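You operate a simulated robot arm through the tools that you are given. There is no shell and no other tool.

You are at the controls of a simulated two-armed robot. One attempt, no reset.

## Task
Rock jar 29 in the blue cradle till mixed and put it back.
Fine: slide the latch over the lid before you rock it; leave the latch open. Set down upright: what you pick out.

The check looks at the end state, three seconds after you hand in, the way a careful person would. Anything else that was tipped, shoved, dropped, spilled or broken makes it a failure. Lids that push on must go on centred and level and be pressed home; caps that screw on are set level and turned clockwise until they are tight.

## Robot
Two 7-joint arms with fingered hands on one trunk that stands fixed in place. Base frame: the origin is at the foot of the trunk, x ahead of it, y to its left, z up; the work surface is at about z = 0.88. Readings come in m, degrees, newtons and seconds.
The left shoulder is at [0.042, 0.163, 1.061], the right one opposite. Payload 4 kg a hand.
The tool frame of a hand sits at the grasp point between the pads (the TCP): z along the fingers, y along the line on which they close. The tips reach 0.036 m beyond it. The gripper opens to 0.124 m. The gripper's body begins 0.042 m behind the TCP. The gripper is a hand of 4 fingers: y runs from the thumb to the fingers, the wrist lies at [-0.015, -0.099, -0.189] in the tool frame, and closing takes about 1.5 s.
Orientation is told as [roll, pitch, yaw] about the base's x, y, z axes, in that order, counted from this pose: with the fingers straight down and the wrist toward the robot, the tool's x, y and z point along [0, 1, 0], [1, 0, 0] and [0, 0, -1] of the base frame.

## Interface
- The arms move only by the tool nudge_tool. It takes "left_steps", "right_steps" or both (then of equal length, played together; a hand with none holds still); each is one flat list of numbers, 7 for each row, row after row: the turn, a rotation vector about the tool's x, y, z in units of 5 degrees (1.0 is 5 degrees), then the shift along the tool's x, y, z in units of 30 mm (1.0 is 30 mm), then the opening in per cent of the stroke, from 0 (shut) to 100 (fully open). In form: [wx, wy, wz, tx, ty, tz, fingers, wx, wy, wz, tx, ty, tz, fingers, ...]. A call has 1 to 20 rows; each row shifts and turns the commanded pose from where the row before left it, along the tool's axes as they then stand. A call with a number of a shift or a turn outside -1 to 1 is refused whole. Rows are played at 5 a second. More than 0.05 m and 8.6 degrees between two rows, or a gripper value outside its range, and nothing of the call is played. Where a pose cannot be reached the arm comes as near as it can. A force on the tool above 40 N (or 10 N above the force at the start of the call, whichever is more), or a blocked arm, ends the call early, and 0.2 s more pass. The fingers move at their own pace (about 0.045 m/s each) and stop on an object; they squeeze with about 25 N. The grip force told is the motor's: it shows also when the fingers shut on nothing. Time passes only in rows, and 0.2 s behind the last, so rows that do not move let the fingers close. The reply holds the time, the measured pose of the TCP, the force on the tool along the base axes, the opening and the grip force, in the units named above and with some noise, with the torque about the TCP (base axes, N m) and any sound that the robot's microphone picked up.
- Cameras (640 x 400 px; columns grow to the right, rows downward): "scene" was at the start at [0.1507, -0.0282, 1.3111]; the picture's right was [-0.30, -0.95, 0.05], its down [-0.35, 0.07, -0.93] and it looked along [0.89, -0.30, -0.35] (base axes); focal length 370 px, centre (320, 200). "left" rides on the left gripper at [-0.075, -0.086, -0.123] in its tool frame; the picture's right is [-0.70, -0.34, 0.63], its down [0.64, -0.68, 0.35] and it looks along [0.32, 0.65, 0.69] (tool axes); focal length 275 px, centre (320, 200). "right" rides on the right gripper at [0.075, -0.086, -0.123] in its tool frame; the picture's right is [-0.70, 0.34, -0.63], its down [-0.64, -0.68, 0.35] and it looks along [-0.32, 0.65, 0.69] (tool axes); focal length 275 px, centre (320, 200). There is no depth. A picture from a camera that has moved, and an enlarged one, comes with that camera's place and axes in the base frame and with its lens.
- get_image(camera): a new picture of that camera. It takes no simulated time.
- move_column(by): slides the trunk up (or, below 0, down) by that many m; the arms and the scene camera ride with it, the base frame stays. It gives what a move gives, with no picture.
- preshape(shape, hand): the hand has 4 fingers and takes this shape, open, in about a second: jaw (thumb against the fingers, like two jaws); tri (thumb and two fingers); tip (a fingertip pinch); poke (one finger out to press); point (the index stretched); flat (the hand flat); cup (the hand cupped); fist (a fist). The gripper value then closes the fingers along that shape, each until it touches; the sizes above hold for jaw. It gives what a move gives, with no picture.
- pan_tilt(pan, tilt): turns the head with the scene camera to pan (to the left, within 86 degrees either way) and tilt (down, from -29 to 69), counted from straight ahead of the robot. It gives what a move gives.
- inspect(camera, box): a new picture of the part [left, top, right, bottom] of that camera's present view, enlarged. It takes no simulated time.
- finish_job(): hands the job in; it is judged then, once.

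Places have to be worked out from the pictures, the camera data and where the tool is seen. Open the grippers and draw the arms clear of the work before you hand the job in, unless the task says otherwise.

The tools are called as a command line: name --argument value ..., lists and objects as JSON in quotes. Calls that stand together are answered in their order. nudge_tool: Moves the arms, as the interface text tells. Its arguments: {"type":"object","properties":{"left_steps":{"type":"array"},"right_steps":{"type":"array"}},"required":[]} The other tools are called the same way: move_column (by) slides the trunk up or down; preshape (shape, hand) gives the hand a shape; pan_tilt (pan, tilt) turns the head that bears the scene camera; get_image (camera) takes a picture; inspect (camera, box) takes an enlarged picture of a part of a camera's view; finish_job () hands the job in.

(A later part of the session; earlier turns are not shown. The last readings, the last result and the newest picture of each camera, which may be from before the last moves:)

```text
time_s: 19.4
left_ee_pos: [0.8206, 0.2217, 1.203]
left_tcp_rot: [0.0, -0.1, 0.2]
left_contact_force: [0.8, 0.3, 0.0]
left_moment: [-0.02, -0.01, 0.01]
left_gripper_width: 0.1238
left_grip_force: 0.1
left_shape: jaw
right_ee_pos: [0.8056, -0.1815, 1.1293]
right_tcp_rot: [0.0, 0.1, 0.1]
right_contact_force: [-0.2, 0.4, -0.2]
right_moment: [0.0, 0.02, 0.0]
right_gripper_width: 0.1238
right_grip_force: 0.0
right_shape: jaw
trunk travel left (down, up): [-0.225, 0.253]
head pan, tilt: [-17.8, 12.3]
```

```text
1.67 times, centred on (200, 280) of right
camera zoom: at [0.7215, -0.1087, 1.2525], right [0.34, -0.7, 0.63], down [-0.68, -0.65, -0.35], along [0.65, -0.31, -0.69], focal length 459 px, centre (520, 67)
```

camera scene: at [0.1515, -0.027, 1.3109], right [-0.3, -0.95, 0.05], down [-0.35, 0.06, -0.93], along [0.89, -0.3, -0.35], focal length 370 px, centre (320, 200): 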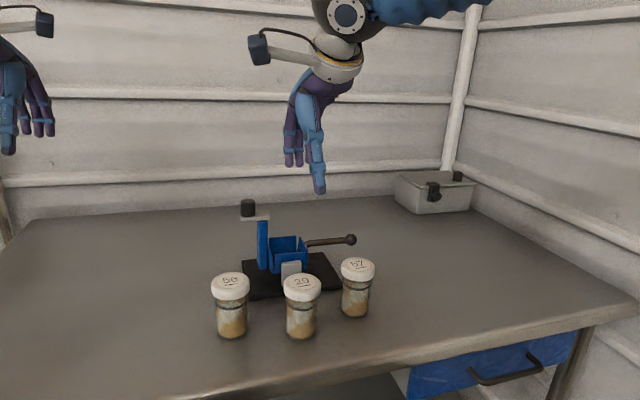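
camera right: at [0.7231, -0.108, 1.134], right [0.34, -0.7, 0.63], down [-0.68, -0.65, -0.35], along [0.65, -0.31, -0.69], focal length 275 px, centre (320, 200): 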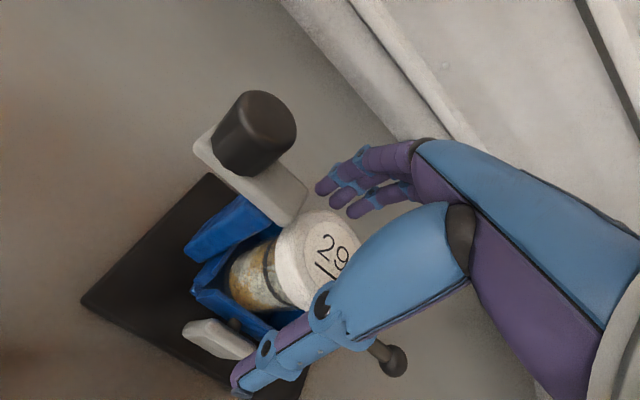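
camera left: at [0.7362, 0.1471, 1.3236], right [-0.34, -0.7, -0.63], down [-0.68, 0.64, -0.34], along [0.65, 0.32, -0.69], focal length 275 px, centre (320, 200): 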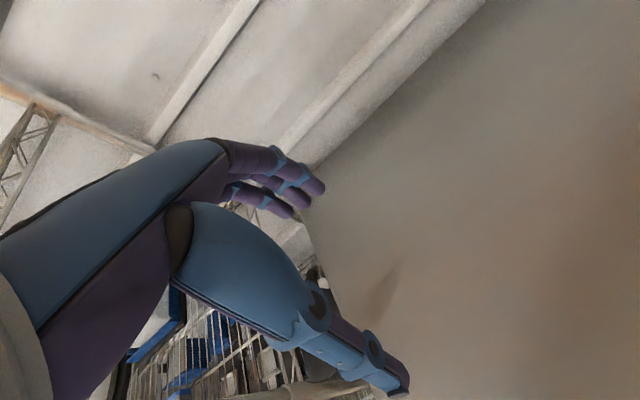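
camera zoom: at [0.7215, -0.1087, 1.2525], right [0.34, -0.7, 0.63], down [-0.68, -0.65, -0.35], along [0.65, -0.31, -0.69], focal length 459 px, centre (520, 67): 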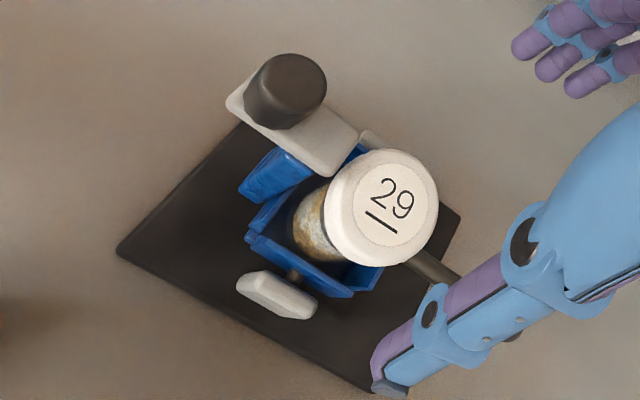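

The jar is upright in the tray with lid top at ≈1.020, below the latch plate (≈1.029). I move the open right hand over the knob (0.806, -0.107) and lower so the tips straddle it above the plate.

nudge_tool --right_steps '[0, 0, 0, 0.83, 0, 0, 100, 0, 0, 0, 0.83, 0, 0, 100, 0, 0, 0, 0.82, 0.01, 0, 100, 0, 0, 0, 0, 0, 0.5, 100, 0, 0, 0, 0, 0, 0.5, 100, 0, 0, 0, 0, 0, 0.4, 100]'

get_image --camera "right"

inspect --camera "scene" --box '[205, 150, 365, 290]'

```text
time_s: 20.8
left_ee_pos: [0.8213, 0.2205, 1.2023]
left_tcp_rot: [0.0, 0.0, 0.0]
left_contact_force: [-0.2, 0.5, 0.9]
left_moment: [0.01, 0.02, 0.02]
left_gripper_width: 0.1239
left_grip_force: 0.0
left_shape: jaw
right_ee_pos: [0.8096, -0.1077, 1.0859]
right_tcp_rot: [-0.1, 0.0, 0.1]
right_contact_force: [0.1, 0.9, 0.8]
right_moment: [-0.02, -0.01, -0.02]
right_gripper_width: 0.1236
right_grip_force: 0.3
right_shape: jaw
trunk travel left (down, up): [-0.225, 0.253]
head pan, tilt: [-17.8, 12.3]
```

```text
taken
camera right: at [0.7236, -0.0339, 1.2098], right [0.34, -0.7, 0.63], down [-0.68, -0.65, -0.35], along [0.65, -0.31, -0.69], focal length 275 px, centre (320, 200)
```

right: 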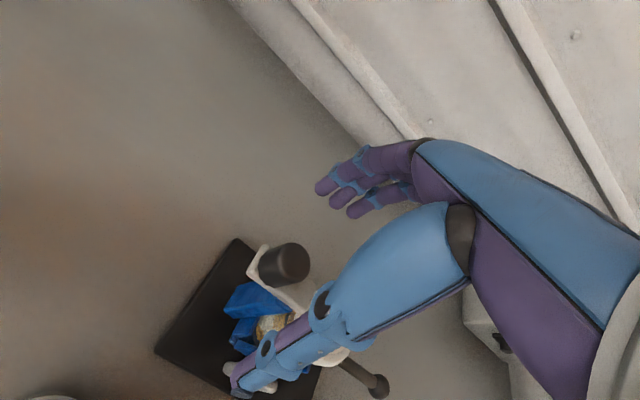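

```text
2.86 times, centred on (285, 220) of scene
camera zoom: at [0.1508, -0.028, 1.3111], right [-0.3, -0.95, 0.05], down [-0.35, 0.06, -0.93], along [0.89, -0.3, -0.35], focal length 1058 px, centre (420, 143)
```

zoom: 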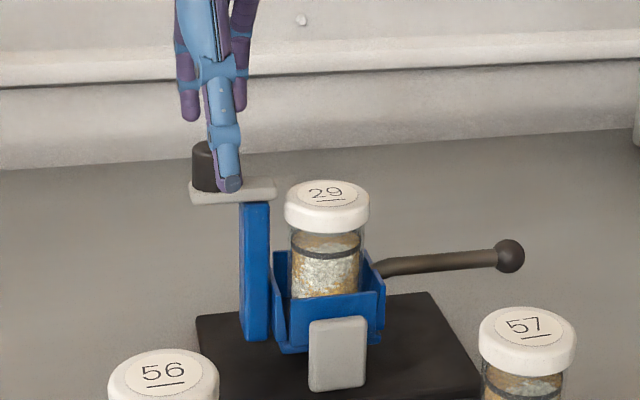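

The tips straddle the knob in x and are aligned in y. I lower 6 mm and close gently on the knob.

nudge_tool --right_steps '[0, 0, 0, 0.04, -0.05, 0.2, 100, 0, 0, 0, 0, 0, 0, 60, 0, 0, 0, 0, 0, 0, 40, 0, 0, 0, 0, 0, 0, 20, 0, 0, 0, 0, 0, 0, 10, 0, 0, 0, 0, 0, 0, 10, 0, 0, 0, 0, 0, 0, 10, 0, 0, 0, 0, 0, 0, 10]'

get_image --camera "right"

inspect --camera "scene" --box '[205, 150, 365, 290]'

```text
time_s: 22.6
left_ee_pos: [0.8203, 0.2209, 1.2027]
left_tcp_rot: [-0.1, 0.0, 0.0]
left_contact_force: [0.3, 0.2, 0.0]
left_moment: [-0.03, 0.01, 0.0]
left_gripper_width: 0.1241
left_grip_force: 0.0
left_shape: jaw
right_ee_pos: [0.8074, -0.1056, 1.0796]
right_tcp_rot: [-0.1, 0.0, 0.0]
right_contact_force: [-3.5, 0.5, 1.5]
right_moment: [0.02, 0.0, -0.04]
right_gripper_width: 0.0242
right_grip_force: 25.2
right_shape: jaw
trunk travel left (down, up): [-0.225, 0.253]
head pan, tilt: [-17.8, 12.3]
```

```text
taken
camera right: at [0.7216, -0.0324, 1.2039], right [0.34, -0.7, 0.63], down [-0.68, -0.65, -0.35], along [0.65, -0.31, -0.69], focal length 275 px, centre (320, 200)
```

right: 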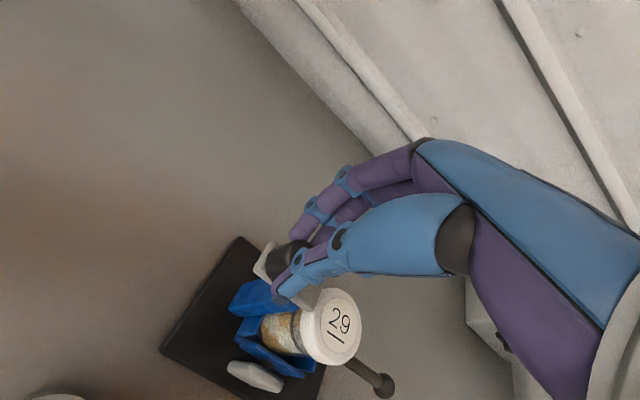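

```text
2.86 times, centred on (285, 220) of scene
camera zoom: at [0.1502, -0.0279, 1.3112], right [-0.3, -0.95, 0.05], down [-0.35, 0.06, -0.93], along [0.89, -0.3, -0.35], focal length 1058 px, centre (420, 143)
```

zoom: 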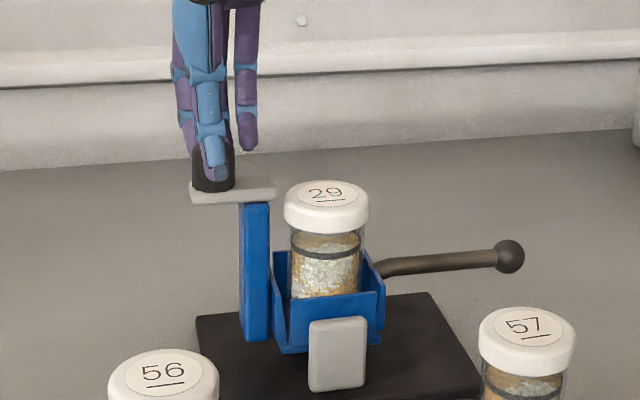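

The knob is held (24 mm, 25 N). I slide the latch toward -y over the lid in small steps, watching force and whether the cradle tips.

nudge_tool --right_steps '[0, 0, 0, -0.15, 0, 0, 10, 0, 0, 0, -0.2, 0, 0, 10, 0, 0, 0, -0.2, 0, 0, 10]'

inspect --camera "scene" --box '[205, 150, 365, 290]'

```text
time_s: 23.4
left_ee_pos: [0.8198, 0.2222, 1.2027]
left_tcp_rot: [0.0, 0.0, 0.0]
left_contact_force: [0.0, -0.1, 0.3]
left_moment: [-0.01, 0.01, -0.03]
left_gripper_width: 0.1238
left_grip_force: 0.1
left_shape: jaw
right_ee_pos: [0.8071, -0.1227, 1.0796]
right_tcp_rot: [0.0, -0.1, 0.1]
right_contact_force: [-1.7, -0.2, 4.8]
right_moment: [0.02, -0.05, -0.03]
right_gripper_width: 0.0236
right_grip_force: 25.2
right_shape: jaw
trunk travel left (down, up): [-0.225, 0.253]
head pan, tilt: [-17.8, 12.3]
```

```text
2.86 times, centred on (285, 220) of scene
camera zoom: at [0.1502, -0.0278, 1.3113], right [-0.3, -0.95, 0.05], down [-0.35, 0.06, -0.93], along [0.89, -0.3, -0.35], focal length 1058 px, centre (420, 143)
```

zoom: 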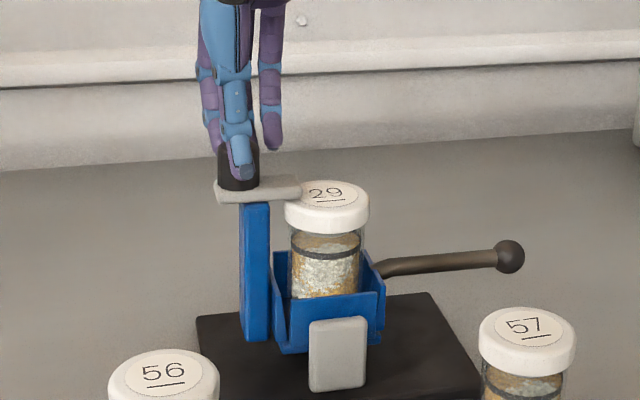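

The latch slides freely and the cradle stays level. I continue further toward its stop.

nudge_tool --right_steps '[0, 0, 0, -0.2, 0, 0, 10, 0, 0, 0, -0.2, 0, 0, 10, 0, 0, 0, -0.2, 0, 0, 10]'

inspect --camera "scene" --box '[205, 150, 365, 290]'

```text
time_s: 24.2
left_ee_pos: [0.8204, 0.2236, 1.202]
left_tcp_rot: [0.0, -0.1, 0.1]
left_contact_force: [0.2, -0.1, -0.2]
left_moment: [-0.05, -0.01, -0.01]
left_gripper_width: 0.1235
left_grip_force: 0.0
left_shape: jaw
right_ee_pos: [0.807, -0.1401, 1.0813]
right_tcp_rot: [0.0, -0.1, 0.1]
right_contact_force: [-0.8, 5.9, 6.6]
right_moment: [0.17, -0.08, 0.05]
right_gripper_width: 0.0235
right_grip_force: 24.6
right_shape: jaw
trunk travel left (down, up): [-0.225, 0.253]
head pan, tilt: [-17.8, 12.3]
```

```text
2.86 times, centred on (285, 220) of scene
camera zoom: at [0.1502, -0.0271, 1.3113], right [-0.3, -0.95, 0.05], down [-0.35, 0.06, -0.93], along [0.89, -0.3, -0.35], focal length 1058 px, centre (420, 143)
```

zoom: 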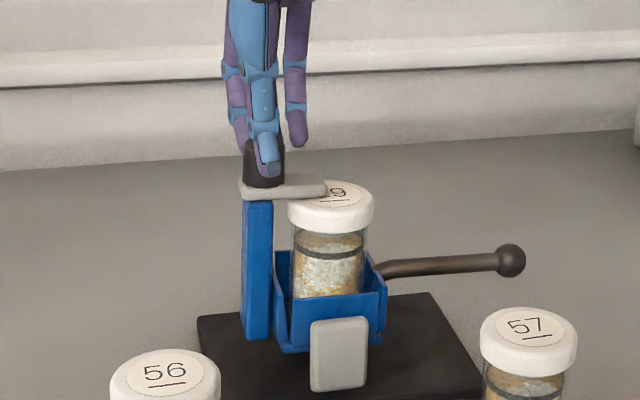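

The y force rose to 6 N, perhaps the stop. I push 3 mm more to see whether the latch still slides or the cradle begins to tip.

nudge_tool --right_steps '[0, 0, 0, -0.1, 0, 0, 10, 0, 0, 0, 0, 0, 0, 10]'

inspect --camera "scene" --box '[205, 150, 365, 290]'

get_image --camera "right"

```text
time_s: 24.8
left_ee_pos: [0.8195, 0.224, 1.2024]
left_tcp_rot: [0.0, 0.0, 0.1]
left_contact_force: [0.2, -1.3, -0.2]
left_moment: [0.0, -0.02, -0.01]
left_gripper_width: 0.1237
left_grip_force: 0.1
left_shape: jaw
right_ee_pos: [0.8063, -0.1426, 1.0811]
right_tcp_rot: [0.0, -0.1, 0.1]
right_contact_force: [-0.7, 7.9, 14.2]
right_moment: [0.3, -0.1, 0.04]
right_gripper_width: 0.0234
right_grip_force: 24.8
right_shape: jaw
trunk travel left (down, up): [-0.225, 0.253]
head pan, tilt: [-17.8, 12.3]
```

```text
2.86 times, centred on (285, 220) of scene
camera zoom: at [0.1496, -0.0269, 1.3115], right [-0.3, -0.95, 0.05], down [-0.35, 0.06, -0.93], along [0.89, -0.3, -0.35], focal length 1058 px, centre (420, 143)
```

zoom: 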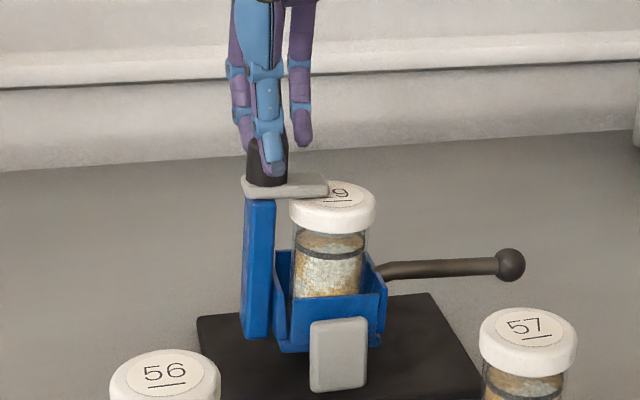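

```text
taken
camera right: at [0.7202, -0.069, 1.2049], right [0.34, -0.7, 0.63], down [-0.68, -0.65, -0.35], along [0.65, -0.31, -0.69], focal length 275 px, centre (320, 200)
```

right: 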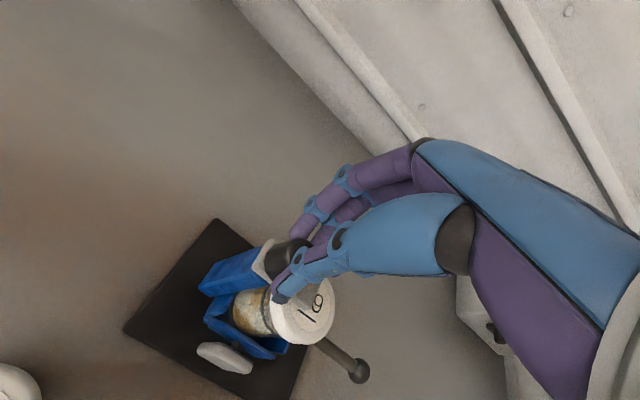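

The post leans slightly with the push, so the latch is at its stop, with its plate half across the lid. I release the knob and lift away.

nudge_tool --right_steps '[0, 0, 0, 0.05, 0, -0.03, 10, 0, 0, 0, 0, 0, 0, 30, 0, 0, 0, 0, 0, 0, 50, 0, 0, 0, 0, 0, 0, 80, 0, 0, 0, 0, 0, 0, 100, 0, 0, 0, 0, 0, 0, 100, 0, 0, 0, 0, 0, -0.5, 100, 0, 0, 0, 0, 0, -0.8, 100, 0, 0, 0, 0, 0, -0.8, 100]'

inspect --camera "scene" --box '[205, 150, 365, 290]'

get_image --camera "right"

```text
time_s: 26.8
left_ee_pos: [0.8201, 0.2218, 1.2032]
left_tcp_rot: [0.0, 0.0, 0.1]
left_contact_force: [0.7, 0.0, 0.7]
left_moment: [0.04, 0.01, 0.0]
left_gripper_width: 0.1238
left_grip_force: 0.0
left_shape: jaw
right_ee_pos: [0.8093, -0.1424, 1.1426]
right_tcp_rot: [0.0, 0.0, -0.1]
right_contact_force: [0.5, 0.7, 0.0]
right_moment: [0.02, 0.02, 0.01]
right_gripper_width: 0.1236
right_grip_force: 0.1
right_shape: jaw
trunk travel left (down, up): [-0.225, 0.253]
head pan, tilt: [-17.8, 12.3]
```

```text
2.86 times, centred on (285, 220) of scene
camera zoom: at [0.1505, -0.0278, 1.3112], right [-0.3, -0.95, 0.05], down [-0.35, 0.06, -0.93], along [0.89, -0.3, -0.35], focal length 1058 px, centre (420, 143)
```

zoom: 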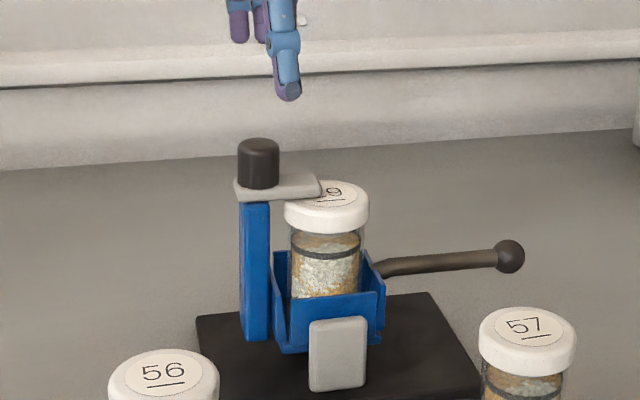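

```text
taken
camera right: at [0.7226, -0.0694, 1.2665], right [0.34, -0.7, 0.63], down [-0.68, -0.65, -0.35], along [0.65, -0.31, -0.69], focal length 275 px, centre (320, 200)
```

right: 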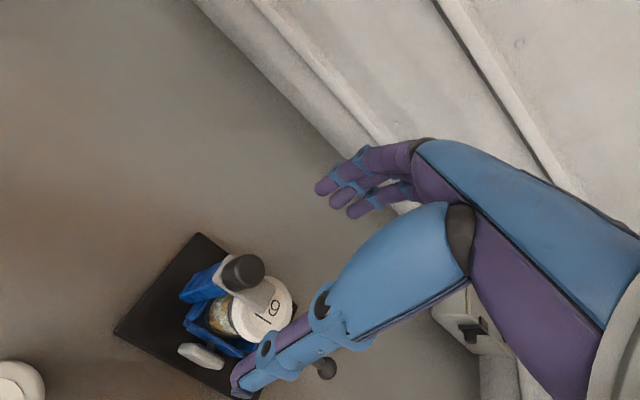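

The latch is closed over the lid and the cradle springs back level by itself. The handle ball triangulates to (0.805, -0.323, 0.960); I move the right hand above it at safe height.

nudge_tool --right_steps '[0, 0, 0, -1, -0.02, 0, 100, 0, 0, 0, -1, -0.03, 0, 100, 0, 0, 0, -1, -0.03, 0, 100, 0, 0, 0, -1, -0.03, 0, 100, 0, 0, 0, -1, 0, 0, 100, 0, 0, 0, -1, 0, 0, 100, 0, 0, 0, 0, 0, 0.9, 100, 0, 0, 0, 0, 0, 0.9, 100]'

get_image --camera "right"

inspect --camera "scene" --box '[235, 150, 395, 290]'

```text
time_s: 28.6
left_ee_pos: [0.8214, 0.2211, 1.2023]
left_tcp_rot: [0.0, 0.0, 0.0]
left_contact_force: [0.6, 0.1, -0.2]
left_moment: [0.01, -0.01, 0.01]
left_gripper_width: 0.1239
left_grip_force: 0.1
left_shape: jaw
right_ee_pos: [0.8044, -0.3228, 1.0895]
right_tcp_rot: [0.2, 0.0, 0.1]
right_contact_force: [0.6, 0.1, 0.6]
right_moment: [0.01, -0.04, -0.02]
right_gripper_width: 0.1238
right_grip_force: 0.0
right_shape: jaw
trunk travel left (down, up): [-0.225, 0.253]
head pan, tilt: [-17.8, 12.3]
```

```text
taken
camera right: at [0.7182, -0.2494, 1.2124], right [0.34, -0.7, 0.63], down [-0.68, -0.65, -0.35], along [0.65, -0.31, -0.69], focal length 275 px, centre (320, 200)
```

right: 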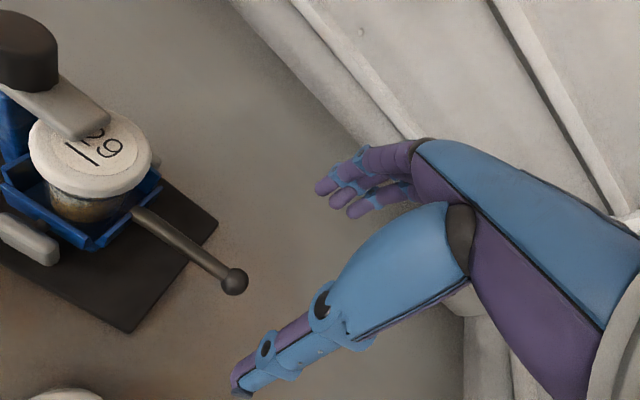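

```text
2.86 times, centred on (315, 220) of scene
camera zoom: at [0.1509, -0.0285, 1.3111], right [-0.3, -0.95, 0.05], down [-0.35, 0.07, -0.93], along [0.89, -0.3, -0.35], focal length 1058 px, centre (334, 143)
```

zoom: 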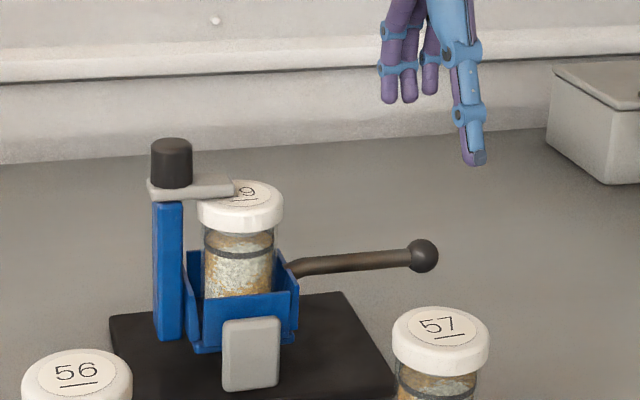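

The ball is confirmed at (0.806, -0.322, 0.960), directly under the tool. I descend to z≈0.978 with fingers open around the ball.

nudge_tool --right_steps '[0, 0, 0, 0, 0.02, 0.9, 100, 0, 0, 0, 0, 0.02, 0.9, 100, 0, 0, 0, 0, 0, 0.9, 100, 0, 0, 0, 0, 0, 0.5, 100, 0, 0, 0, 0, 0, 0.5, 100]'

get_image --camera "right"

inspect --camera "scene" --box '[235, 150, 395, 290]'

```text
time_s: 29.8
left_ee_pos: [0.8215, 0.222, 1.2014]
left_tcp_rot: [0.0, 0.2, -0.1]
left_contact_force: [0.1, -0.3, -0.5]
left_moment: [-0.01, 0.0, 0.01]
left_gripper_width: 0.124
left_grip_force: 0.2
left_shape: jaw
right_ee_pos: [0.805, -0.3245, 0.9757]
right_tcp_rot: [-0.1, 0.1, 0.1]
right_contact_force: [0.1, -0.2, -0.1]
right_moment: [0.02, 0.03, 0.0]
right_gripper_width: 0.1236
right_grip_force: 0.0
right_shape: jaw
trunk travel left (down, up): [-0.225, 0.253]
head pan, tilt: [-17.8, 12.3]
```

```text
taken
camera right: at [0.7198, -0.2504, 1.1], right [0.34, -0.7, 0.63], down [-0.68, -0.65, -0.35], along [0.65, -0.31, -0.69], focal length 275 px, centre (320, 200)
```

right: 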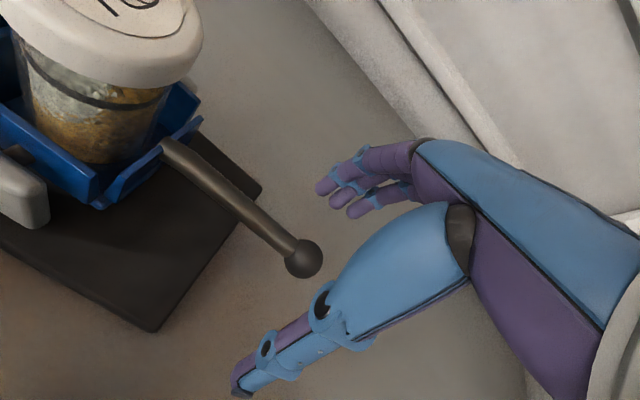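

```text
2.86 times, centred on (315, 220) of scene
camera zoom: at [0.1513, -0.0281, 1.311], right [-0.3, -0.95, 0.05], down [-0.35, 0.07, -0.93], along [0.89, -0.3, -0.35], focal length 1058 px, centre (334, 143)
```

zoom: 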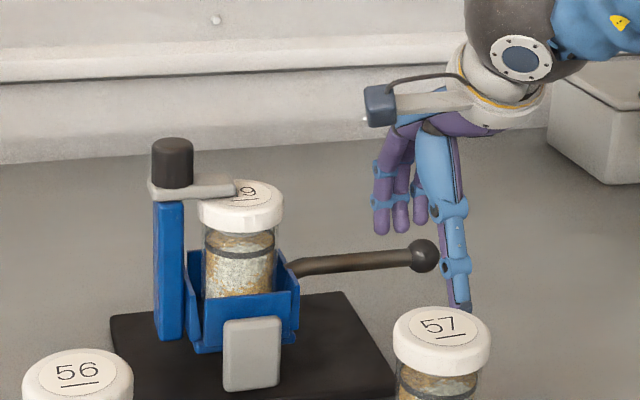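

The ball lies between thumb and fingers. I close on it.

nudge_tool --right_steps '[0, 0, 0, 0.05, 0, 0, 60, 0, 0, 0, 0, 0, 0, 40, 0, 0, 0, 0, 0, 0, 20, 0, 0, 0, 0, 0, 0, 5, 0, 0, 0, 0, 0, 0, 5, 0, 0, 0, 0, 0, 0, 5, 0, 0, 0, 0, 0, 0, 5, 0, 0, 0, 0, 0, 0, 5]'

get_image --camera "right"

inspect --camera "scene" --box '[235, 150, 395, 290]'

```text
time_s: 31.6
left_ee_pos: [0.8208, 0.2207, 1.2035]
left_tcp_rot: [0.0, 0.0, 0.0]
left_contact_force: [-0.8, -0.9, 0.3]
left_moment: [-0.01, -0.01, -0.01]
left_gripper_width: 0.1234
left_grip_force: 0.1
left_shape: jaw
right_ee_pos: [0.8048, -0.3209, 0.9769]
right_tcp_rot: [0.0, 0.2, 0.2]
right_contact_force: [-5.5, 2.1, -0.6]
right_moment: [0.07, 0.07, 0.02]
right_gripper_width: 0.0215
right_grip_force: 24.8
right_shape: jaw
trunk travel left (down, up): [-0.225, 0.253]
head pan, tilt: [-17.8, 12.3]
```

```text
taken
camera right: at [0.7188, -0.2475, 1.1009], right [0.34, -0.7, 0.63], down [-0.68, -0.65, -0.35], along [0.65, -0.31, -0.69], focal length 275 px, centre (320, 200)
```

right: 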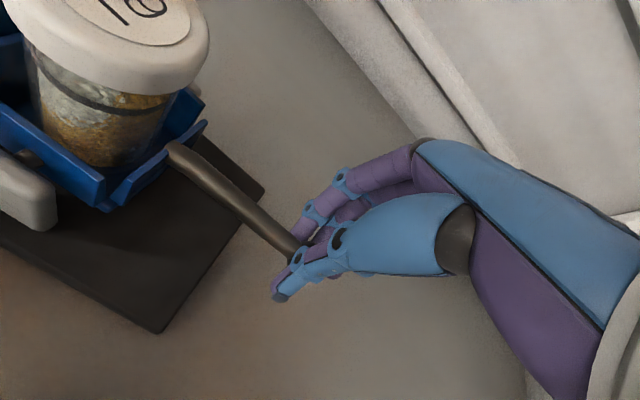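

```text
2.86 times, centred on (315, 220) of scene
camera zoom: at [0.1503, -0.0278, 1.3112], right [-0.3, -0.95, 0.05], down [-0.35, 0.06, -0.93], along [0.89, -0.3, -0.35], focal length 1058 px, centre (334, 143)
```

zoom: 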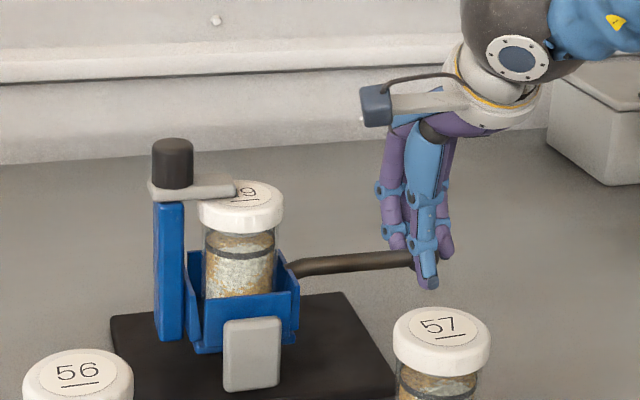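

The ball is gripped. I test a first gentle lift of the handle, about 10 degrees along its arc, and check forces and tilt.

nudge_tool --right_steps '[0, 0, 0, 0.07, 0, -0.4, 5, 0, 0, 0, 0.13, 0, -0.4, 5, 0, 0, 0, 0, 0, 0, 5]'

inspect --camera "scene" --box '[235, 150, 395, 290]'

```text
time_s: 32.4
left_ee_pos: [0.8224, 0.2228, 1.2022]
left_tcp_rot: [0.1, 0.0, 0.0]
left_contact_force: [0.2, 0.3, 0.5]
left_moment: [-0.03, -0.02, -0.01]
left_gripper_width: 0.1238
left_grip_force: 0.0
left_shape: jaw
right_ee_pos: [0.8049, -0.3145, 1.0006]
right_tcp_rot: [0.0, 0.0, 0.1]
right_contact_force: [0.0, 5.4, -12.7]
right_moment: [0.07, -0.12, 0.09]
right_gripper_width: 0.0206
right_grip_force: 25.0
right_shape: jaw
trunk travel left (down, up): [-0.225, 0.253]
head pan, tilt: [-17.8, 12.3]
```

```text
2.86 times, centred on (315, 220) of scene
camera zoom: at [0.152, -0.0281, 1.3108], right [-0.3, -0.95, 0.05], down [-0.35, 0.07, -0.93], along [0.89, -0.3, -0.35], focal length 1058 px, centre (334, 143)
```

zoom: 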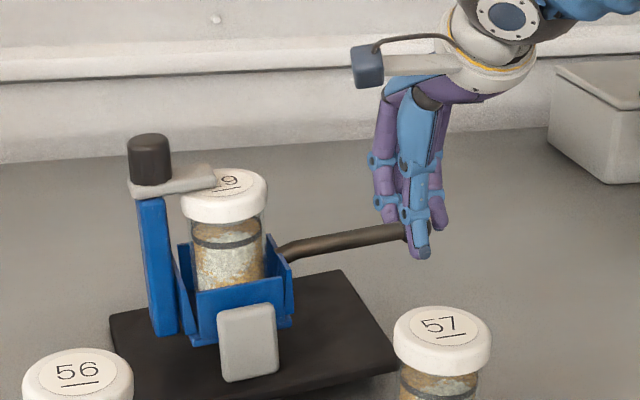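

The whole base tilted up at its right side instead of the hinge turning: the hinge resisted. I bring the handle straight back down to seat the base again.

nudge_tool --right_steps '[0, 0, 0, -0.065, 0, 0.2, 5, 0, 0, 0, -0.065, 0, 0.2, 5, 0, 0, 0, -0.035, 0, 0.2, 5, 0, 0, 0, -0.035, 0, 0.18, 5, 0, 0, 0, 0, 0, 0, 5]'

inspect --camera "scene" --box '[235, 150, 395, 290]'

```text
time_s: 33.6
left_ee_pos: [0.8217, 0.2212, 1.2014]
left_tcp_rot: [-0.1, 0.0, -0.1]
left_contact_force: [-0.2, -0.8, 0.2]
left_moment: [-0.03, -0.01, 0.01]
left_gripper_width: 0.1238
left_grip_force: 0.0
left_shape: jaw
right_ee_pos: [0.805, -0.3222, 0.9791]
right_tcp_rot: [0.0, 0.1, 0.0]
right_contact_force: [0.2, -2.0, -9.0]
right_moment: [-0.07, -0.1, -0.04]
right_gripper_width: 0.02
right_grip_force: 25.3
right_shape: jaw
trunk travel left (down, up): [-0.225, 0.253]
head pan, tilt: [-17.8, 12.3]
```

```text
2.86 times, centred on (315, 220) of scene
camera zoom: at [0.1515, -0.0286, 1.311], right [-0.3, -0.95, 0.05], down [-0.35, 0.07, -0.93], along [0.89, -0.3, -0.35], focal length 1058 px, centre (334, 143)
```

zoom: 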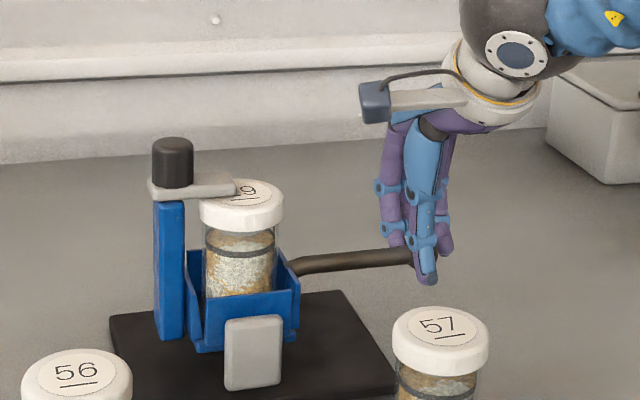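

The base is seated again apart from ~2 mm. I go down through neutral and 6 mm beyond to test the hinge downward.

nudge_tool --right_steps '[0, 0, 0, 0, 0, 0.1, 5, 0, 0, 0, 0, 0, 0.1, 5, 0, 0, 0, 0, 0, 0.1, 5, 0, 0, 0, 0, 0, 0, 5]'

inspect --camera "scene" --box '[235, 150, 395, 290]'

```text
time_s: 34.6
left_ee_pos: [0.8201, 0.2219, 1.2014]
left_tcp_rot: [0.0, 0.0, 0.0]
left_contact_force: [-0.5, 0.6, 0.4]
left_moment: [-0.02, 0.01, 0.01]
left_gripper_width: 0.1238
left_grip_force: 0.0
left_shape: jaw
right_ee_pos: [0.8053, -0.3207, 0.9714]
right_tcp_rot: [0.0, 0.1, 0.0]
right_contact_force: [2.2, -5.2, 3.9]
right_moment: [-0.16, -0.22, -0.07]
right_gripper_width: 0.0196
right_grip_force: 25.5
right_shape: jaw
trunk travel left (down, up): [-0.225, 0.253]
head pan, tilt: [-17.8, 12.3]
```

```text
2.86 times, centred on (315, 220) of scene
camera zoom: at [0.1507, -0.0283, 1.3112], right [-0.3, -0.95, 0.05], down [-0.35, 0.07, -0.93], along [0.89, -0.3, -0.35], focal length 1058 px, centre (334, 143)
```

zoom: 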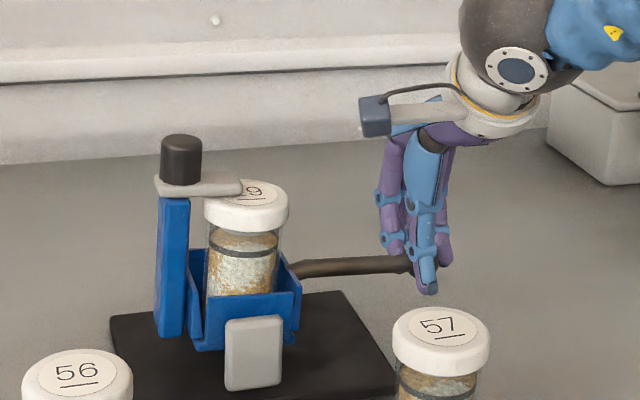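

Downward the hinge turns readily (about 4 N) with the base flat. I continue down slowly, 12 mm more, to feel its stiffness.

nudge_tool --right_steps '[0, 0, 0, 0, 0, 0.1, 5, 0, 0, 0, 0, 0, 0.1, 5, 0, 0, 0, 0, 0, 0.1, 5, 0, 0, 0, 0, 0, 0.1, 5, 0, 0, 0, 0, 0, 0, 5]'

inspect --camera "scene" --box '[235, 150, 395, 290]'

```text
time_s: 35.8
left_ee_pos: [0.8218, 0.221, 1.2028]
left_tcp_rot: [0.0, 0.1, 0.0]
left_contact_force: [0.2, 0.3, -0.6]
left_moment: [0.01, -0.01, 0.01]
left_gripper_width: 0.1237
left_grip_force: 0.1
left_shape: jaw
right_ee_pos: [0.804, -0.3221, 0.958]
right_tcp_rot: [0.0, 0.0, 0.1]
right_contact_force: [2.0, -5.6, 4.2]
right_moment: [-0.05, -0.2, -0.08]
right_gripper_width: 0.0193
right_grip_force: 25.2
right_shape: jaw
trunk travel left (down, up): [-0.225, 0.253]
head pan, tilt: [-17.8, 12.3]
```

```text
2.86 times, centred on (315, 220) of scene
camera zoom: at [0.1507, -0.0283, 1.3112], right [-0.3, -0.95, 0.05], down [-0.35, 0.07, -0.93], along [0.89, -0.3, -0.35], focal length 1058 px, centre (334, 143)
```

zoom: 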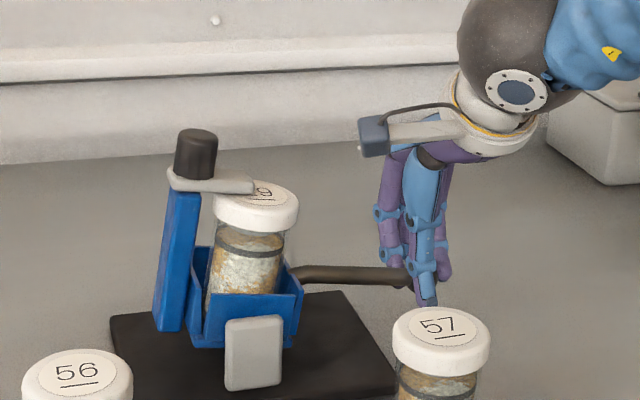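

The hinge turns smoothly at about 4 N, so level appears to be the handle's upper stop and rocking goes downward. I continue down toward ~20 degrees, easing 1–2 mm to -y as the side force suggests.

nudge_tool --right_steps '[0, 0, 0, -0.03, 0, 0.2, 5, 0, 0, 0, -0.02, 0, 0.2, 5, 0, 0, 0, 0, 0, 0.2, 5, 0, 0, 0, 0, 0, 0.2, 5, 0, 0, 0, 0, 0, 0.15, 5, 0, 0, 0, 0, 0, 0, 5]'

inspect --camera "scene" --box '[235, 150, 395, 290]'

get_image --camera "right"

```text
time_s: 37.2
left_ee_pos: [0.8198, 0.2226, 1.2028]
left_tcp_rot: [0.0, 0.0, 0.2]
left_contact_force: [0.3, 0.0, -0.5]
left_moment: [0.0, 0.02, 0.01]
left_gripper_width: 0.1234
left_grip_force: 0.0
left_shape: jaw
right_ee_pos: [0.8051, -0.3194, 0.9313]
right_tcp_rot: [-0.1, 0.0, 0.1]
right_contact_force: [0.9, 15.9, 10.3]
right_moment: [0.64, -0.18, 0.2]
right_gripper_width: 0.0188
right_grip_force: 25.3
right_shape: jaw
trunk travel left (down, up): [-0.225, 0.253]
head pan, tilt: [-17.8, 12.3]
```

```text
2.86 times, centred on (315, 220) of scene
camera zoom: at [0.1501, -0.0264, 1.3114], right [-0.3, -0.95, 0.05], down [-0.35, 0.06, -0.93], along [0.89, -0.3, -0.35], focal length 1058 px, centre (334, 143)
```

zoom: 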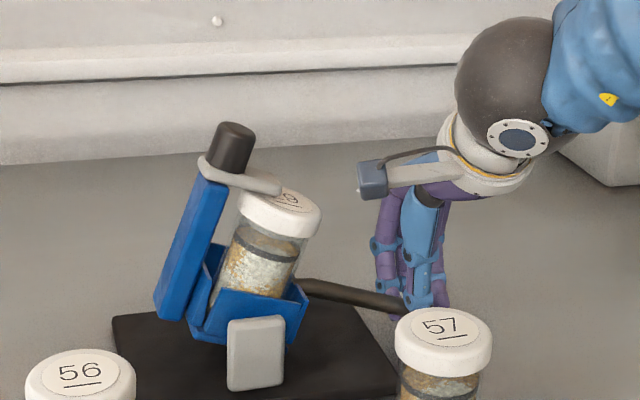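

```text
taken
camera right: at [0.7186, -0.2467, 1.0539], right [0.34, -0.7, 0.63], down [-0.68, -0.65, -0.35], along [0.65, -0.31, -0.69], focal length 275 px, centre (320, 200)
```

right: 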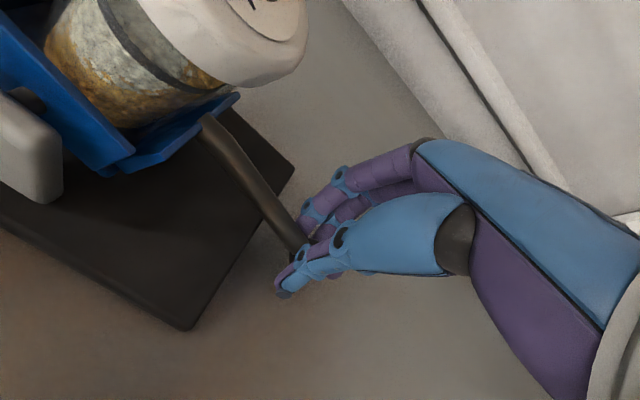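

The cradle is tilted ~20° now, with a 16 N side force because my arc is off by a few mm. I correct +y and swing back up toward level, stopping just under the upper stop.

nudge_tool --right_steps '[0, 0, 0, 0.12, 0, 0, 5, 0, 0, 0, 0, 0, -0.2, 5, 0, 0, 0, 0, 0, -0.2, 5, 0, 0, 0, -0.03, 0, -0.2, 5, 0, 0, 0, 0, 0, -0.2, 5, 0, 0, 0, 0, 0, -0.2, 5, 0, 0, 0, 0, 0, -0.2, 5, 0, 0, 0, 0, 0, -0.15, 5, 0, 0, 0, 0, 0, 0, 5]'

inspect --camera "scene" --box '[235, 150, 395, 290]'

```text
time_s: 39.2
left_ee_pos: [0.8208, 0.2216, 1.203]
left_tcp_rot: [0.0, 0.0, 0.0]
left_contact_force: [0.7, -0.6, -0.3]
left_moment: [-0.03, -0.02, 0.03]
left_gripper_width: 0.1237
left_grip_force: 0.1
left_shape: jaw
right_ee_pos: [0.806, -0.3205, 0.9689]
right_tcp_rot: [0.0, 0.1, 0.0]
right_contact_force: [-2.9, -9.7, 3.2]
right_moment: [-0.33, -0.05, -0.12]
right_gripper_width: 0.0192
right_grip_force: 25.1
right_shape: jaw
trunk travel left (down, up): [-0.225, 0.253]
head pan, tilt: [-17.8, 12.3]
```

```text
2.86 times, centred on (315, 220) of scene
camera zoom: at [0.1503, -0.0287, 1.3112], right [-0.3, -0.95, 0.05], down [-0.35, 0.07, -0.93], along [0.89, -0.3, -0.35], focal length 1058 px, centre (334, 143)
```

zoom: 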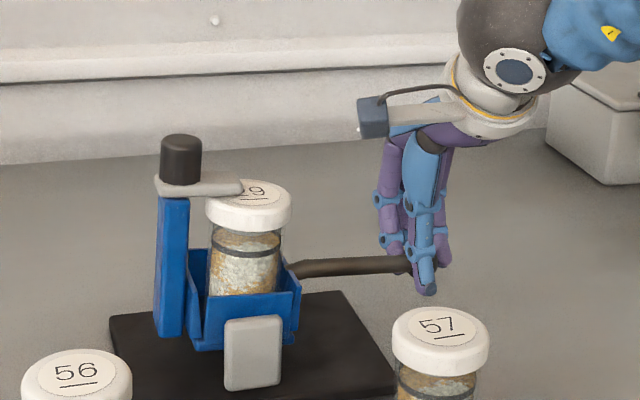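

The hinge returned with the handle; it is about 2° below level. I look closely at the jar contents compared with neighbours.

inspect --camera "scene" --box '[275, 190, 325, 240]'

inspect --camera "scene" --box '[205, 265, 385, 345]'

get_image --camera "right"

```text
8.00 times, centred on (300, 215) of scene
camera zoom: at [0.1503, -0.0287, 1.3112], right [-0.3, -0.95, 0.05], down [-0.35, 0.07, -0.93], along [0.89, -0.3, -0.35], focal length 2962 px, centre (480, 80)
```

zoom: 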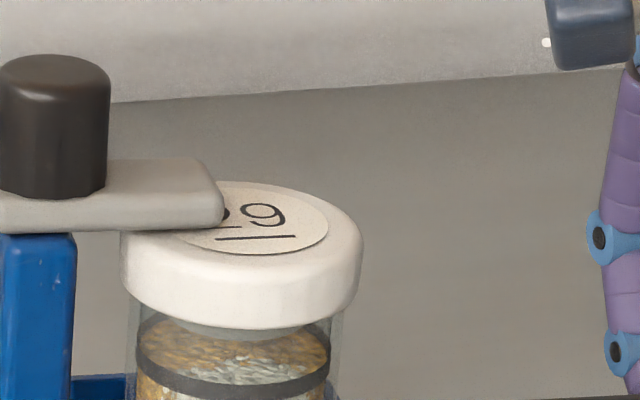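

```text
3.56 times, centred on (295, 305) of scene
camera zoom: at [0.1503, -0.0287, 1.3112], right [-0.3, -0.95, 0.05], down [-0.35, 0.07, -0.93], along [0.89, -0.3, -0.35], focal length 1317 px, centre (409, -173)
```

zoom: 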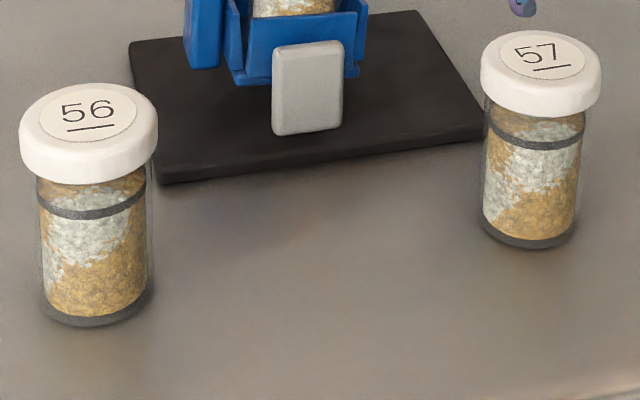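

```text
taken
camera right: at [0.7193, -0.2469, 1.0934], right [0.34, -0.7, 0.63], down [-0.68, -0.65, -0.35], along [0.65, -0.31, -0.69], focal length 275 px, centre (320, 200)
```

right: 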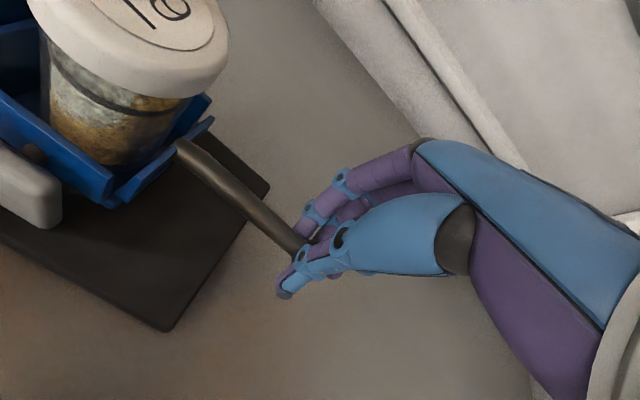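

Now I test carefully whether the handle passes above level when moved slowly.

nudge_tool --right_steps '[0, 0, 0, -0.05, 0, -0.1, 5, 0, 0, 0, 0, 0, -0.1, 5, 0, 0, 0, 0, 0, -0.1, 5, 0, 0, 0, 0, 0, 0, 5, 0, 0, 0, 0, 0, 0, 5]'

inspect --camera "scene" --box '[235, 150, 395, 290]'

```text
time_s: 40.4
left_ee_pos: [0.821, 0.2208, 1.2019]
left_tcp_rot: [0.0, 0.1, 0.1]
left_contact_force: [0.0, 0.6, -0.1]
left_moment: [-0.01, 0.03, 0.02]
left_gripper_width: 0.1238
left_grip_force: 0.1
left_shape: jaw
right_ee_pos: [0.8051, -0.3205, 0.9778]
right_tcp_rot: [-0.1, 0.1, 0.2]
right_contact_force: [-4.1, -0.6, -9.5]
right_moment: [-0.14, 0.08, -0.03]
right_gripper_width: 0.0192
right_grip_force: 24.9
right_shape: jaw
trunk travel left (down, up): [-0.225, 0.253]
head pan, tilt: [-17.8, 12.3]
```

```text
2.86 times, centred on (315, 220) of scene
camera zoom: at [0.1512, -0.0282, 1.3109], right [-0.3, -0.95, 0.05], down [-0.35, 0.07, -0.93], along [0.89, -0.3, -0.35], focal length 1058 px, centre (334, 143)
```

zoom: 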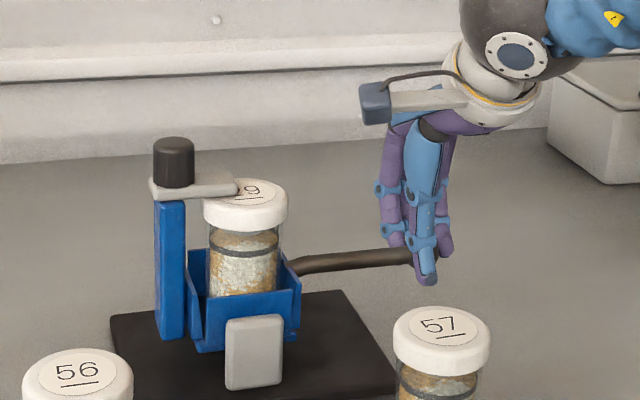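

Level is indeed the upper stop (-9.5 N with no motion), so I rock between level and about 22° down. Fitting the readings gives the pivot at y -0.181, z 0.947, radius 0.143; I run two cycles along that arc.

nudge_tool --right_steps '[0, 0, 0, -0.02, 0, 0.333, 5, 0, 0, 0, 0.003, 0, 0.333, 5, 0, 0, 0, 0.03, 0, 0.333, 5, 0, 0, 0, 0.05, 0, 0.333, 5, 0, 0, 0, 0.055, 0, 0.267, 5, 0, 0, 0, -0.055, 0, -0.267, 5, 0, 0, 0, -0.05, 0, -0.333, 5, 0, 0, 0, -0.03, 0, -0.333, 5, 0, 0, 0, 0, 0, -0.333, 5, 0, 0, 0, 0.01, 0, -0.25, 5, 0, 0, 0, -0.01, 0, 0.25, 5, 0, 0, 0, 0.003, 0, 0.333, 5, 0, 0, 0, 0.03, 0, 0.333, 5, 0, 0, 0, 0.05, 0, 0.333, 5, 0, 0, 0, 0.055, 0, 0.267, 5, 0, 0, 0, -0.055, 0, -0.267, 5, 0, 0, 0, -0.05, 0, -0.333, 5, 0, 0, 0, -0.03, 0, -0.333, 5, 0, 0, 0, 0, 0, -0.333, 5, 0, 0, 0, 0.01, 0, -0.25, 5]'

inspect --camera "scene" --box '[235, 150, 395, 290]'

inspect --camera "scene" --box '[275, 215, 325, 265]'

```text
time_s: 44.6
left_ee_pos: [0.8198, 0.2213, 1.203]
left_tcp_rot: [0.0, 0.0, 0.1]
left_contact_force: [-0.3, 0.4, 0.3]
left_moment: [0.0, 0.01, 0.0]
left_gripper_width: 0.1239
left_grip_force: 0.0
left_shape: jaw
right_ee_pos: [0.8058, -0.3206, 0.9764]
right_tcp_rot: [0.0, 0.1, 0.1]
right_contact_force: [-4.9, 2.8, 0.8]
right_moment: [-0.06, 0.08, 0.0]
right_gripper_width: 0.0192
right_grip_force: 25.5
right_shape: jaw
trunk travel left (down, up): [-0.225, 0.253]
head pan, tilt: [-17.8, 12.3]
```

```text
2.86 times, centred on (315, 220) of scene
camera zoom: at [0.1504, -0.0277, 1.3112], right [-0.3, -0.95, 0.05], down [-0.35, 0.06, -0.93], along [0.89, -0.3, -0.35], focal length 1058 px, centre (334, 143)
```

zoom: 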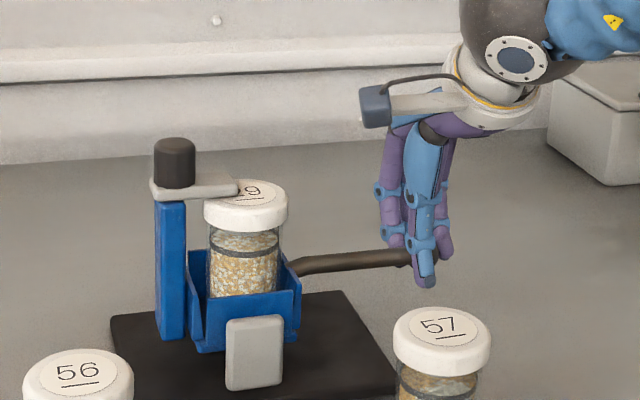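

```text
8.00 times, centred on (300, 240) of scene
camera zoom: at [0.1504, -0.0277, 1.3112], right [-0.3, -0.95, 0.05], down [-0.35, 0.06, -0.93], along [0.89, -0.3, -0.35], focal length 2962 px, centre (480, -120)
```

zoom: 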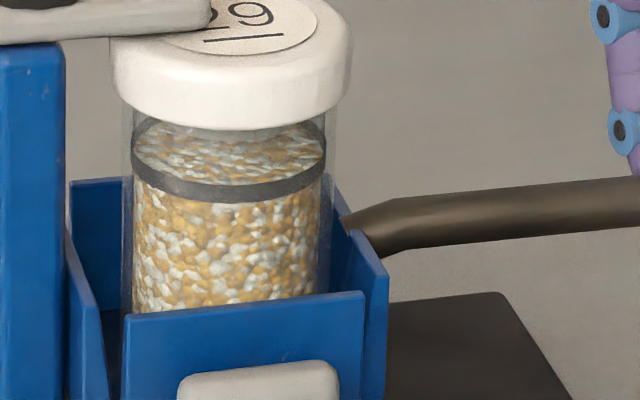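

The contents are already a speckled blend rather than blocks; mixing is progressing. I run two more cycles and compare.

nudge_tool --right_steps '[0, 0, 0, -0.01, 0, 0.25, 5, 0, 0, 0, 0.003, 0, 0.333, 5, 0, 0, 0, 0.03, 0, 0.333, 5, 0, 0, 0, 0.05, 0, 0.333, 5, 0, 0, 0, 0.055, 0, 0.267, 5, 0, 0, 0, -0.055, 0, -0.267, 5, 0, 0, 0, -0.05, 0, -0.333, 5, 0, 0, 0, -0.03, 0, -0.333, 5, 0, 0, 0, 0, 0, -0.333, 5, 0, 0, 0, 0.01, 0, -0.25, 5, 0, 0, 0, -0.01, 0, 0.25, 5, 0, 0, 0, 0.003, 0, 0.333, 5, 0, 0, 0, 0.03, 0, 0.333, 5, 0, 0, 0, 0.05, 0, 0.333, 5, 0, 0, 0, 0.055, 0, 0.267, 5, 0, 0, 0, -0.055, 0, -0.267, 5, 0, 0, 0, -0.05, 0, -0.333, 5, 0, 0, 0, -0.03, 0, -0.333, 5, 0, 0, 0, 0, 0, -0.333, 5, 0, 0, 0, 0.01, 0, -0.25, 5]'

inspect --camera "scene" --box '[235, 150, 395, 290]'

inspect --camera "scene" --box '[275, 215, 325, 265]'

```text
time_s: 48.8
left_ee_pos: [0.8213, 0.2232, 1.2024]
left_tcp_rot: [0.1, 0.0, 0.2]
left_contact_force: [-0.5, -0.1, 0.3]
left_moment: [0.02, 0.01, 0.02]
left_gripper_width: 0.1238
left_grip_force: 0.0
left_shape: jaw
right_ee_pos: [0.8043, -0.3203, 0.9758]
right_tcp_rot: [-0.1, 0.0, 0.1]
right_contact_force: [-1.9, 4.3, -0.4]
right_moment: [-0.06, -0.01, 0.04]
right_gripper_width: 0.0181
right_grip_force: 25.2
right_shape: jaw
trunk travel left (down, up): [-0.225, 0.253]
head pan, tilt: [-17.8, 12.3]
```

```text
2.86 times, centred on (315, 220) of scene
camera zoom: at [0.1508, -0.0276, 1.3111], right [-0.3, -0.95, 0.05], down [-0.35, 0.06, -0.93], along [0.89, -0.3, -0.35], focal length 1058 px, centre (334, 143)
```

zoom: 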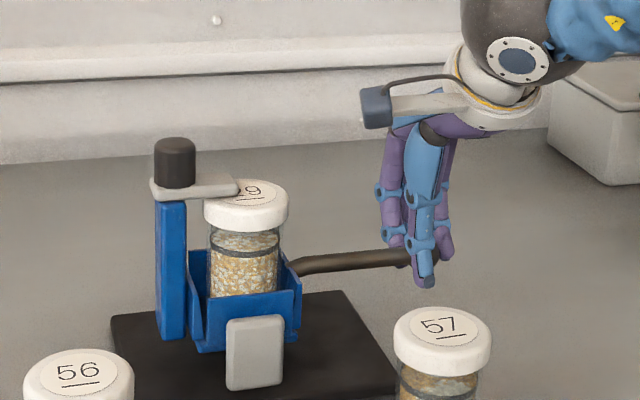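

```text
8.00 times, centred on (300, 240) of scene
camera zoom: at [0.1508, -0.0276, 1.3111], right [-0.3, -0.95, 0.05], down [-0.35, 0.06, -0.93], along [0.89, -0.3, -0.35], focal length 2962 px, centre (480, -120)
```

zoom: 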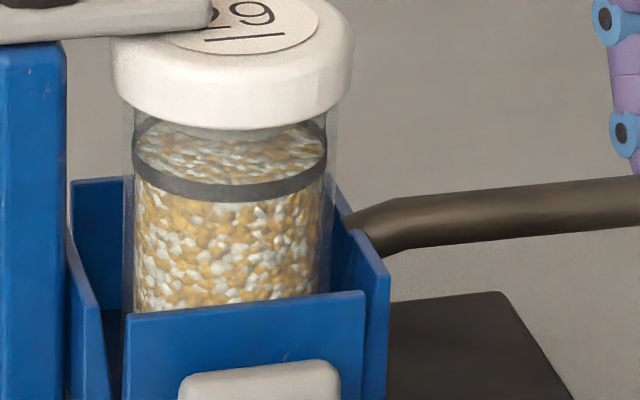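

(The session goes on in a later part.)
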